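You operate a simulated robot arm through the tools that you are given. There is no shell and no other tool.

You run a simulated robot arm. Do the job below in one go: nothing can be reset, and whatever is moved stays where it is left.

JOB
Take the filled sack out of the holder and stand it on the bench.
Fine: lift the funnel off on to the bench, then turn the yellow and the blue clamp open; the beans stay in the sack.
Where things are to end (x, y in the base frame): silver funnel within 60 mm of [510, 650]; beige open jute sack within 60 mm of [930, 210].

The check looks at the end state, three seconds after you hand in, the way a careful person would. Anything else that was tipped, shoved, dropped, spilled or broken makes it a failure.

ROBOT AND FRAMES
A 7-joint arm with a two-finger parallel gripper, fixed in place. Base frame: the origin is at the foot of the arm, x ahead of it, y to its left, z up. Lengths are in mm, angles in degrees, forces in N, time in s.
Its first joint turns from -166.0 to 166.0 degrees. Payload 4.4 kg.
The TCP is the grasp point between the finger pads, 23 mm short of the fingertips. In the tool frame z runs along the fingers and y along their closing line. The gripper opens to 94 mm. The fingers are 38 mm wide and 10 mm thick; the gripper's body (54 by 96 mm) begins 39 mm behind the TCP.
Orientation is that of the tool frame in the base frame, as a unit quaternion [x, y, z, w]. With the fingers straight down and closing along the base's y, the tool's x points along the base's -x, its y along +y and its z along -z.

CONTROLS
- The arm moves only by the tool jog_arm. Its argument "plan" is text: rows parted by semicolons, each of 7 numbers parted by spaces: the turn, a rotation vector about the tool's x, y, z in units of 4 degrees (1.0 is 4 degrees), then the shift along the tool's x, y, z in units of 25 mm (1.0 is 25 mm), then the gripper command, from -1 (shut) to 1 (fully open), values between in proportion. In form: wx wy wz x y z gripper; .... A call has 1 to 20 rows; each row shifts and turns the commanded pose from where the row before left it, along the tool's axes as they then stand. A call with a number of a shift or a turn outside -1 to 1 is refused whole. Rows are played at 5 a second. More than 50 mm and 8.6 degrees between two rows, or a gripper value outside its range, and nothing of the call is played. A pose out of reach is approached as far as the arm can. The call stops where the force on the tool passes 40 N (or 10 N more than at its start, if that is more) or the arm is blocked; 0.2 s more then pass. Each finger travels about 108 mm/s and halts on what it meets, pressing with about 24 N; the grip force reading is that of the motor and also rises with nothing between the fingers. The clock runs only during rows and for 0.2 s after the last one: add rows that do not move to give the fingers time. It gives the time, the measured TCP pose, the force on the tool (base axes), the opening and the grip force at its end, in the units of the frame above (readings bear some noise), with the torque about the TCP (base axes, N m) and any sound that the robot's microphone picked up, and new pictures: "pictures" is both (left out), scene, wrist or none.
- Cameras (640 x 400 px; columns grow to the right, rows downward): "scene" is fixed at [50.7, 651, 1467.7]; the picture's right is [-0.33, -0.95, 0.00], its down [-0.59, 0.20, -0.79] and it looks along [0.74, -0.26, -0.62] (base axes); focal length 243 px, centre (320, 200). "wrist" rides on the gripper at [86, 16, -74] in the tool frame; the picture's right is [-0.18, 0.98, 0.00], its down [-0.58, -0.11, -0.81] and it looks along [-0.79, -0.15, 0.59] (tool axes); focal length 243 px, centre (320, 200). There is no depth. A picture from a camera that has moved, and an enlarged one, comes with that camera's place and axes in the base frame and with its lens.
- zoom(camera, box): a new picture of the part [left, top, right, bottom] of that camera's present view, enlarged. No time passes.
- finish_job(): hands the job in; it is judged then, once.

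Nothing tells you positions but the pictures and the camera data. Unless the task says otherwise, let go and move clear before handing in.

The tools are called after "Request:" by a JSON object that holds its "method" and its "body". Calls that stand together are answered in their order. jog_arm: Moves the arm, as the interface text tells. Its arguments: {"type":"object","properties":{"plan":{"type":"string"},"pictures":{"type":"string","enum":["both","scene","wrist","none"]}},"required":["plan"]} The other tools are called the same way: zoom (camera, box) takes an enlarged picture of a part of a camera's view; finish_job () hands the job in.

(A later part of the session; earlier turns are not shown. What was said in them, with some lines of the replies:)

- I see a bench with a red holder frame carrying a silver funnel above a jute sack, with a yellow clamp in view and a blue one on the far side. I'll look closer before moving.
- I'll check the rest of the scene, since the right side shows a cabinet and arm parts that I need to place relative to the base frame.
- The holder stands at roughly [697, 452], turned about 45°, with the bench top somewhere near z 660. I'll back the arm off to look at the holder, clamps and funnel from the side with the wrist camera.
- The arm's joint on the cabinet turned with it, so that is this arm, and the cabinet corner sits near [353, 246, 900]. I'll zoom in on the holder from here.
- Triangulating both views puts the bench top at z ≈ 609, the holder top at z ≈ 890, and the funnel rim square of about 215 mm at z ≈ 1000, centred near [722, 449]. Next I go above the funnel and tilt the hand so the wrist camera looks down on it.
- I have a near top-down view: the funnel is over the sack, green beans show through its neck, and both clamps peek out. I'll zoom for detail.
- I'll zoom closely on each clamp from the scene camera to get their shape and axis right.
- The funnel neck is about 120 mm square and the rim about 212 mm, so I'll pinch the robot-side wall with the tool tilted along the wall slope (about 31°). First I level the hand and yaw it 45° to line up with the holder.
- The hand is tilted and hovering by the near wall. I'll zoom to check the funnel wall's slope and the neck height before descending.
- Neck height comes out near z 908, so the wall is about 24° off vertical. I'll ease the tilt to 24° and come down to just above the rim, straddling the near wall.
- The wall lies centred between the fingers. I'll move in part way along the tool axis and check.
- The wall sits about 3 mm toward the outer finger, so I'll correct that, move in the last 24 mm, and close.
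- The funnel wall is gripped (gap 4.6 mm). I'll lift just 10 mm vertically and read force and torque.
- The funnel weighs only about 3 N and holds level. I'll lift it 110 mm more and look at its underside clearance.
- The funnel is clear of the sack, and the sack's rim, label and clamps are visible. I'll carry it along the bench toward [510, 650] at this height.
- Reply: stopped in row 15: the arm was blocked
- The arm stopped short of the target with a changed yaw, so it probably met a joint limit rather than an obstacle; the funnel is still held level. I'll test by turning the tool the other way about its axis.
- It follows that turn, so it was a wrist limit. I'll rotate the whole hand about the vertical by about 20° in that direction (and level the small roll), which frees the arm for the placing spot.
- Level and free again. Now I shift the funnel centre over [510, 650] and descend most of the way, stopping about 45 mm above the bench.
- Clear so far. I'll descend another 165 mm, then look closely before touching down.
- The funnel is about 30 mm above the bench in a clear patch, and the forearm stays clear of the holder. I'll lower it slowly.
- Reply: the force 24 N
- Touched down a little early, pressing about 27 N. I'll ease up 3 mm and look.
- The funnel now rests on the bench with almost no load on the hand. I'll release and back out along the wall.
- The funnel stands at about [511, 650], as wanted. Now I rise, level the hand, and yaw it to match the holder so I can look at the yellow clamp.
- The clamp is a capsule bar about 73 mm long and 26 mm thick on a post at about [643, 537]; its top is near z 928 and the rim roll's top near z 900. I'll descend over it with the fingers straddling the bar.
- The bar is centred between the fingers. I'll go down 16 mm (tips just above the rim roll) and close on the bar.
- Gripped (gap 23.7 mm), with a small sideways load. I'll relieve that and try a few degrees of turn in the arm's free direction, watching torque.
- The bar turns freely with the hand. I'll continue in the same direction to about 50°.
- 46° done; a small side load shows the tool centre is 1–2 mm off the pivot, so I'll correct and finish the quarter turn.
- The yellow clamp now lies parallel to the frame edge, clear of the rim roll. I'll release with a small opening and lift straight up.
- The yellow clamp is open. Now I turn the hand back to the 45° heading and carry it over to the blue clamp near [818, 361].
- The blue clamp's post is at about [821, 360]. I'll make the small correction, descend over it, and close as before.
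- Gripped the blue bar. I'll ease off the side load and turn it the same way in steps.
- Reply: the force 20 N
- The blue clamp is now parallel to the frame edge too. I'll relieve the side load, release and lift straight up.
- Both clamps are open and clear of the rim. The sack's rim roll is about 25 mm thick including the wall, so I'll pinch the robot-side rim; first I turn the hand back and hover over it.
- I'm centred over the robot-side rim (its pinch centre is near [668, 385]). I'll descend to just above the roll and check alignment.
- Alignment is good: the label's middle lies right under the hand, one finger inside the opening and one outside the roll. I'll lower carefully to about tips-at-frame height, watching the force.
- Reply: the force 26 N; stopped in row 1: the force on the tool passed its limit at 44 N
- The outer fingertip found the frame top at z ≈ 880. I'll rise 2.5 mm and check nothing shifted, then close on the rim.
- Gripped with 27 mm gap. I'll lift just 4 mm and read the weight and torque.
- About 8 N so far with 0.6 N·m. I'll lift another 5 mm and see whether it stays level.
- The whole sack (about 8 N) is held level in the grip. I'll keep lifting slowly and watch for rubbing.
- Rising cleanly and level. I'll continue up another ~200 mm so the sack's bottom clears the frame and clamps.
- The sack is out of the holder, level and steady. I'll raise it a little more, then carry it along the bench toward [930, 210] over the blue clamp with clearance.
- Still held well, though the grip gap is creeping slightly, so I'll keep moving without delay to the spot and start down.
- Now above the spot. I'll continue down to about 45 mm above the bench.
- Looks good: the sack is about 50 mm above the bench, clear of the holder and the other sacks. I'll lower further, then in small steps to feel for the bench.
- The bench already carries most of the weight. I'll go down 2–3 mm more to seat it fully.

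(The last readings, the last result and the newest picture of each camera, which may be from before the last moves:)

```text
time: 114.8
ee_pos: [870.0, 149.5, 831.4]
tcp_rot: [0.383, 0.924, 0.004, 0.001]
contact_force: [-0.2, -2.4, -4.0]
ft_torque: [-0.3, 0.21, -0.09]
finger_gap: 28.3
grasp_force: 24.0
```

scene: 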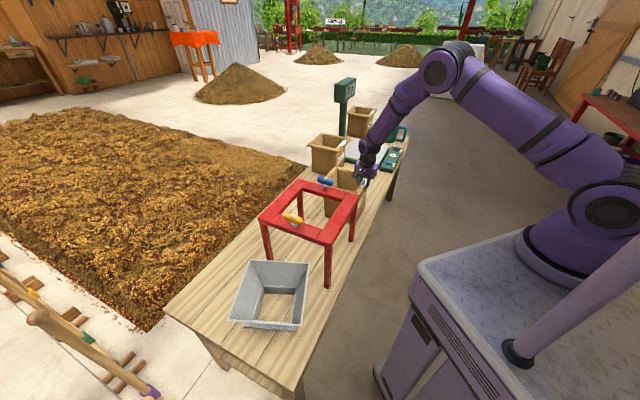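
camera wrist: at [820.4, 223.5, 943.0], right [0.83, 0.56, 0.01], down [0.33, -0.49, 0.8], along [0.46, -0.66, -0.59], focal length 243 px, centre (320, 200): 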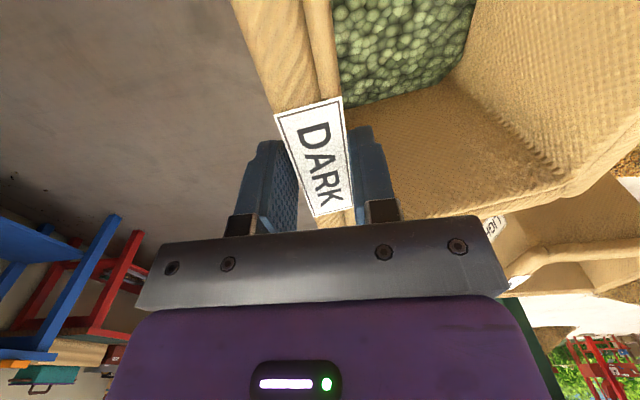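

Request:
{"method": "jog_arm", "body": {"plan": "0 0 0 0 0 0.1 -1; 0 0 0 0 0 0 -1; 0 0 0 0 0 0 -1"}}

Request:
{"method": "zoom", "body": {"camera": "wrist", "box": [200, 60, 460, 240]}}

Request:
{"method": "zoom", "body": {"camera": "scene", "box": [290, 140, 400, 240]}}

```text
time: 115.6
ee_pos: [869.7, 151.1, 830.9]
tcp_rot: [0.383, 0.924, 0.005, 0.001]
contact_force: [-1.3, -1.6, -2.8]
ft_torque: [-0.28, 0.2, -0.08]
finger_gap: 27.8
grasp_force: 23.5
camera wrist: at [820.5, 223.4, 903.6], right [0.83, 0.56, 0.01], down [0.33, -0.49, 0.8], along [0.46, -0.66, -0.59], focal length 243 px, centre (320, 200)
```

scene: 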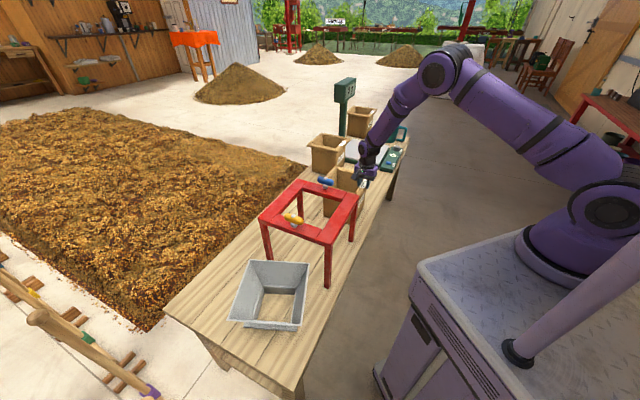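
wrist: 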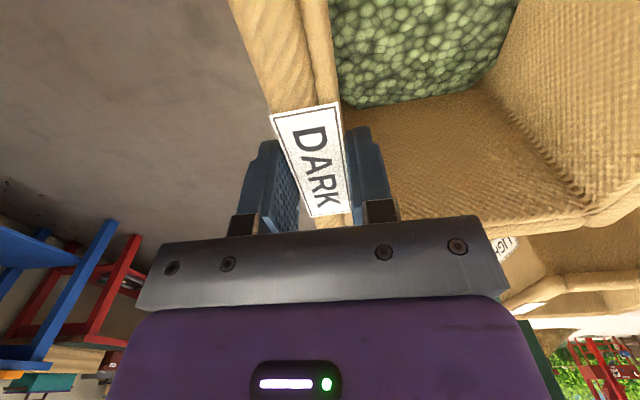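

```text
2.22 times, centred on (330, 150) of wrist
camera zoom: at [820.5, 223.4, 903.6], right [0.83, 0.56, 0.01], down [0.33, -0.49, 0.8], along [0.46, -0.66, -0.59], focal length 539 px, centre (298, 311)
```

zoom: 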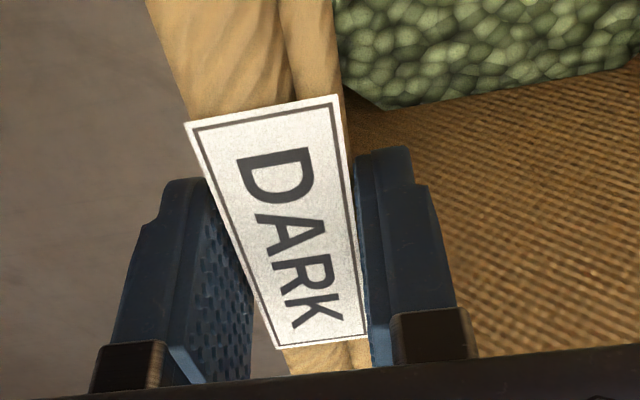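

```text
4.00 times, centred on (345, 190) of scene
camera zoom: at [50.7, 651.0, 1467.7], right [-0.33, -0.95, 0.0], down [-0.59, 0.2, -0.79], along [0.74, -0.26, -0.62], focal length 972 px, centre (220, 240)
```

zoom: 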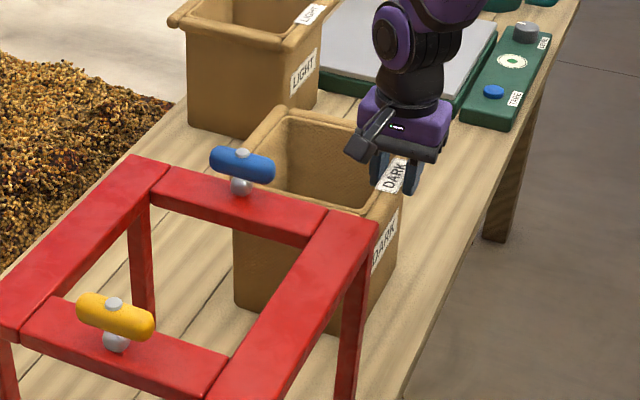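

Request:
{"method": "jog_arm", "body": {"plan": "0 0 0 0 0 0.1 -1; 0 0 0 0 0 0 -1; 0 0 0 0 0 0 -1", "pictures": "none"}}

Request:
{"method": "jog_arm", "body": {"plan": "0 0 0 0 0 0.08 -1; 0 0 0 0 0 0 -1; 0 0 0 0 0 0 -1", "pictures": "none"}}

```text
time: 116.4
ee_pos: [869.5, 149.8, 827.6]
tcp_rot: [0.383, 0.924, 0.004, 0.001]
contact_force: [-0.9, -1.6, -2.7]
ft_torque: [-0.25, 0.19, -0.06]
finger_gap: 27.7
grasp_force: 23.9
```

```text
time: 117.2
ee_pos: [869.3, 150.0, 826.2]
tcp_rot: [0.383, 0.924, 0.005, 0.001]
contact_force: [-2.2, -3.2, 0.4]
ft_torque: [-0.16, 0.02, -0.06]
finger_gap: 27.4
grasp_force: 24.6
```

Request:
{"method": "jog_arm", "body": {"plan": "0 0 0 0 0 0.06 -1; 0 0 0 0 0 0 -1; 0 0 0 0 0 0 -1", "pictures": "none"}}

```text
time: 118.0
ee_pos: [869.3, 150.9, 824.6]
tcp_rot: [0.384, 0.923, 0.004, 0.001]
contact_force: [-3.5, -4.0, 5.9]
ft_torque: [-0.18, 0.15, -0.06]
finger_gap: 27.9
grasp_force: 23.8
```

The bench now carries the whole sack. I'll open the fingers gently and check it stays upright.

Request:
{"method": "jog_arm", "body": {"plan": "0 0 0 0 0 0 -0.38; 0 0 0 0 0 0 -0.3; 0 0 0 0 0 0 -0.2; 0 0 0 0 0 0 -0.1; 0 0 0 0 0 0 0; 0 0 0 0 0 0 0"}}

Request:
{"method": "zoom", "body": {"camera": "wrist", "box": [200, 60, 460, 240]}}

```text
time: 119.4
ee_pos: [869.6, 151.2, 824.6]
tcp_rot: [0.384, 0.923, 0.004, 0.001]
contact_force: [0.6, -0.4, 0.1]
ft_torque: [0.02, 0.02, 0.02]
finger_gap: 47.0
grasp_force: 0.0
camera wrist: at [820.7, 223.8, 898.0], right [0.83, 0.56, 0.01], down [0.33, -0.49, 0.8], along [0.46, -0.66, -0.59], focal length 243 px, centre (320, 200)
```

scene: 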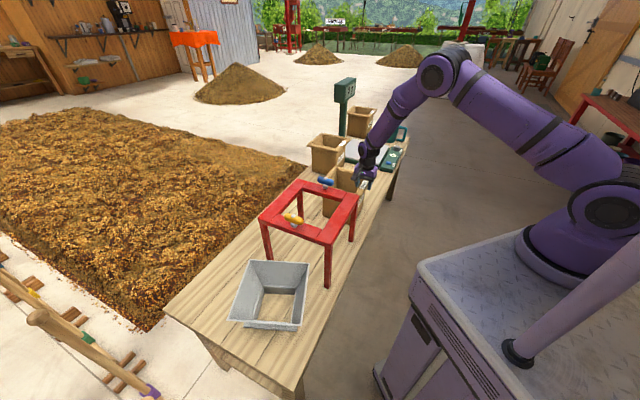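
wrist: 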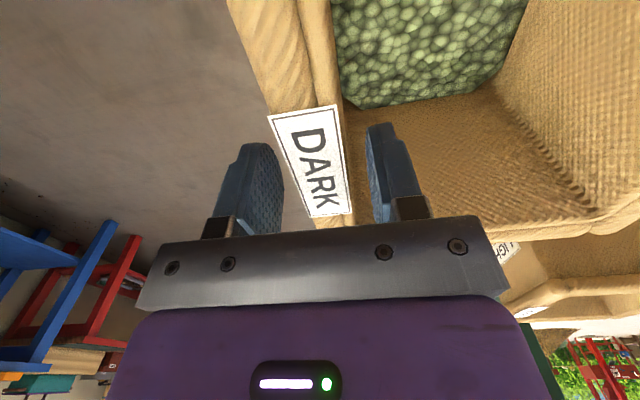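

```text
2.22 times, centred on (330, 150) of wrist
camera zoom: at [820.7, 223.8, 898.0], right [0.83, 0.56, 0.01], down [0.33, -0.49, 0.8], along [0.46, -0.66, -0.59], focal length 539 px, centre (298, 311)
```

zoom: 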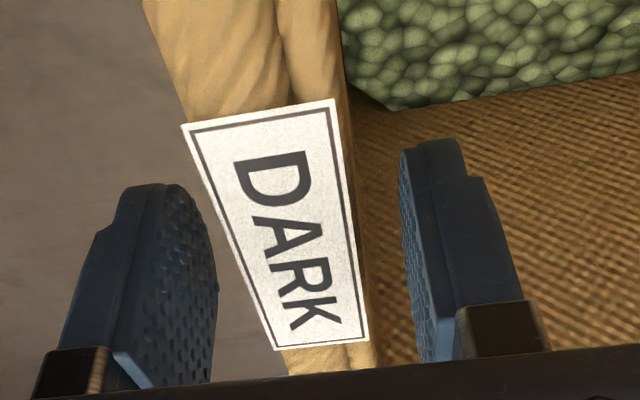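

The sack stands on its own with the fingers clear on both sides. I'll rise straight up and take a final look around.

Request:
{"method": "jog_arm", "body": {"plan": "0 0 0 0 0 -0.3 0; 0 0 0 0 0 -0.6 0; 0 0 0 0 0 -0.8 0; 0 0 0 0 0 -0.9 0; 0 0 0 0 0 -0.9 0; 0 0 0 0 0 -0.9 0; 0 0 0 0 0 -0.9 0; 0 0 0 0 0 -0.9 0; 0 0 0 0 0 -0.9 0; 0 0 0 0 0 -0.9 0; 0 0 0 0 -0.9 -0.5 0; 0 0 0 0 -0.9 -0.5 0; 0 0 0 0 -0.9 -0.5 0; 0 0 0 0 -0.9 0 0; 0 0 0 0 -0.9 0 0; 0 0 0 0 0 0 0"}}

Request:
{"method": "zoom", "body": {"camera": "scene", "box": [230, 110, 430, 340]}}

Request:
{"method": "zoom", "body": {"camera": "scene", "box": [290, 110, 410, 230]}}

```text
time: 122.8
ee_pos: [789.1, 68.4, 1061.2]
tcp_rot: [0.383, 0.924, 0.005, 0.001]
contact_force: [-0.8, -1.2, -0.3]
ft_torque: [-0.01, -0.01, 0.01]
finger_gap: 46.9
grasp_force: 0.2
camera wrist: at [740.0, 142.3, 1134.4], right [0.83, 0.56, 0.01], down [0.33, -0.49, 0.8], along [0.46, -0.66, -0.59], focal length 243 px, centre (320, 200)
```

scene: 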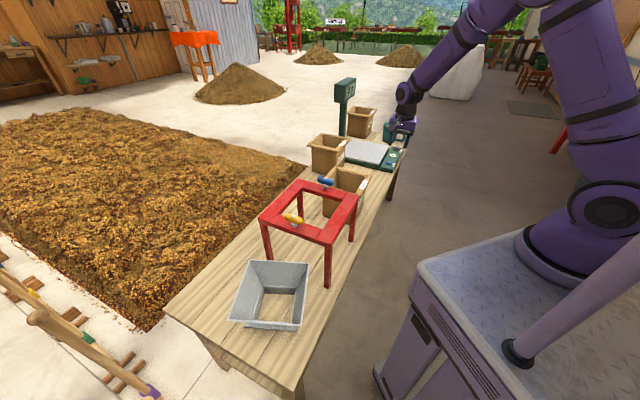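
wrist: 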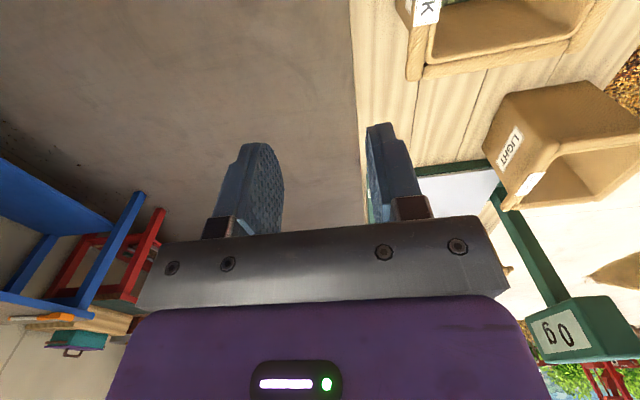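

```text
1.74 times, centred on (330, 225) of scene
camera zoom: at [50.7, 651.0, 1467.7], right [-0.33, -0.95, 0.0], down [-0.59, 0.2, -0.79], along [0.74, -0.26, -0.62], focal length 423 px, centre (303, 156)
```

zoom: 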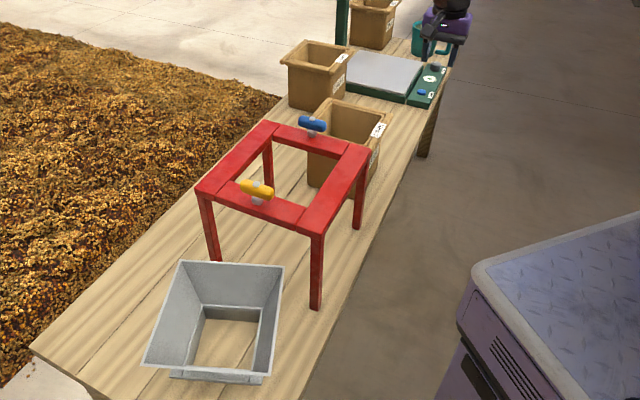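

```text
3.33 times, centred on (350, 170) of scene
camera zoom: at [50.7, 651.0, 1467.7], right [-0.33, -0.95, 0.0], down [-0.59, 0.2, -0.79], along [0.74, -0.26, -0.62], focal length 810 px, centre (220, 300)
```

zoom: 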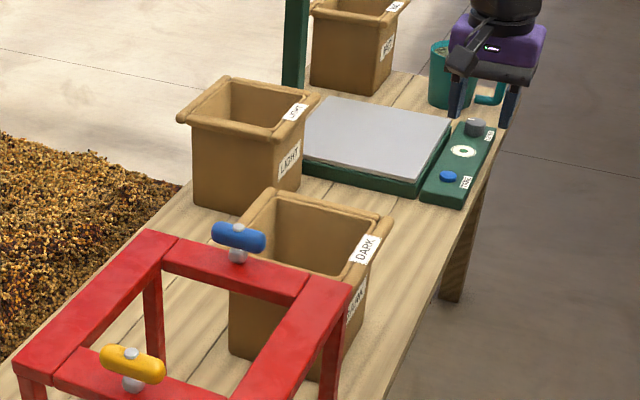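

The sack stands upright near [925, 214] and the funnel at [511, 650]. Both clamps are open, and the holder and the other items look undisturbed. I'll do one last close check of the bench around the holder for spilled beans.

Request:
{"method": "zoom", "body": {"camera": "scene", "box": [240, 170, 380, 300]}}

Request:
{"method": "zoom", "body": {"camera": "wrist", "box": [340, 0, 640, 200]}}

```text
3.08 times, centred on (310, 235) of scene
camera zoom: at [50.7, 651.0, 1467.7], right [-0.33, -0.95, 0.0], down [-0.59, 0.2, -0.79], along [0.74, -0.26, -0.62], focal length 748 px, centre (351, 92)
```

zoom: 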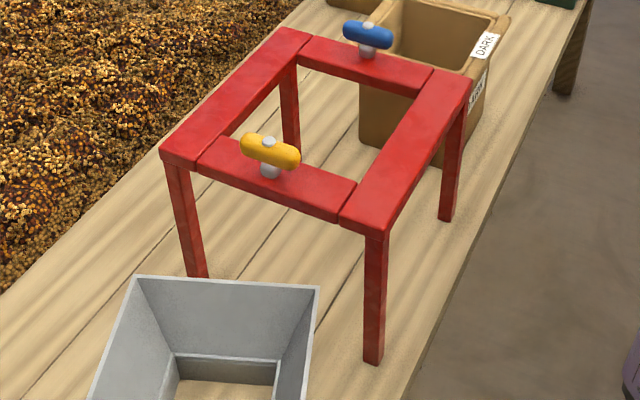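

```text
2.00 times, centred on (490, 100) of wrist
camera zoom: at [740.0, 142.3, 1134.4], right [0.83, 0.56, 0.01], down [0.33, -0.49, 0.8], along [0.46, -0.66, -0.59], focal length 485 px, centre (-20, 400)
```

zoom: 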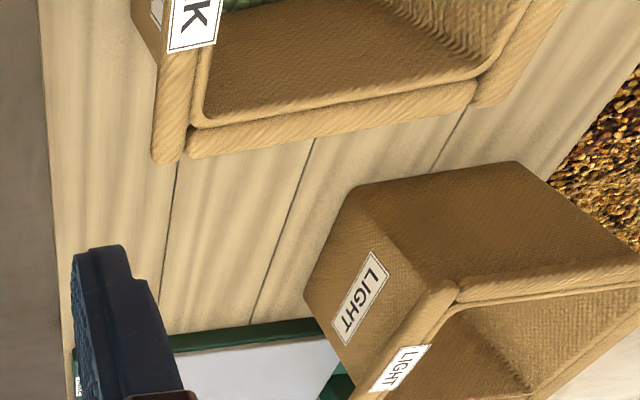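

The bench is clean with no spilled beans. The sack stands free of its neighbours and the hand is clear, so I'm handing the job in.

Request:
{"method": "finish_job", "body": {}}

```text
The job is handed in.
```

The filled sack is out of the holder and standing upright on the bench, and I have handed the job in. I don't have the check's result.

- **Funnel:** on the bench at about [511, 650], close to the target of [510, 650].
- **Clamps:** the yellow and the blue are both turned about 90°, clear of the sack's rim.
- **Sack:** at about [925, 214] against the target of [930, 210]. My camera estimates of its centre vary by about 20 mm, still within the 60 mm allowed.
- **Beans and surroundings:** I saw no spilled beans on the bench, and the holder and the other sacks looked undisturbed in the final pictures.

While finding the holder's height, I pressed a fingertip on its frame with up to 44 N. I saw no sign that it moved. The hand has let go and is clear of everything.
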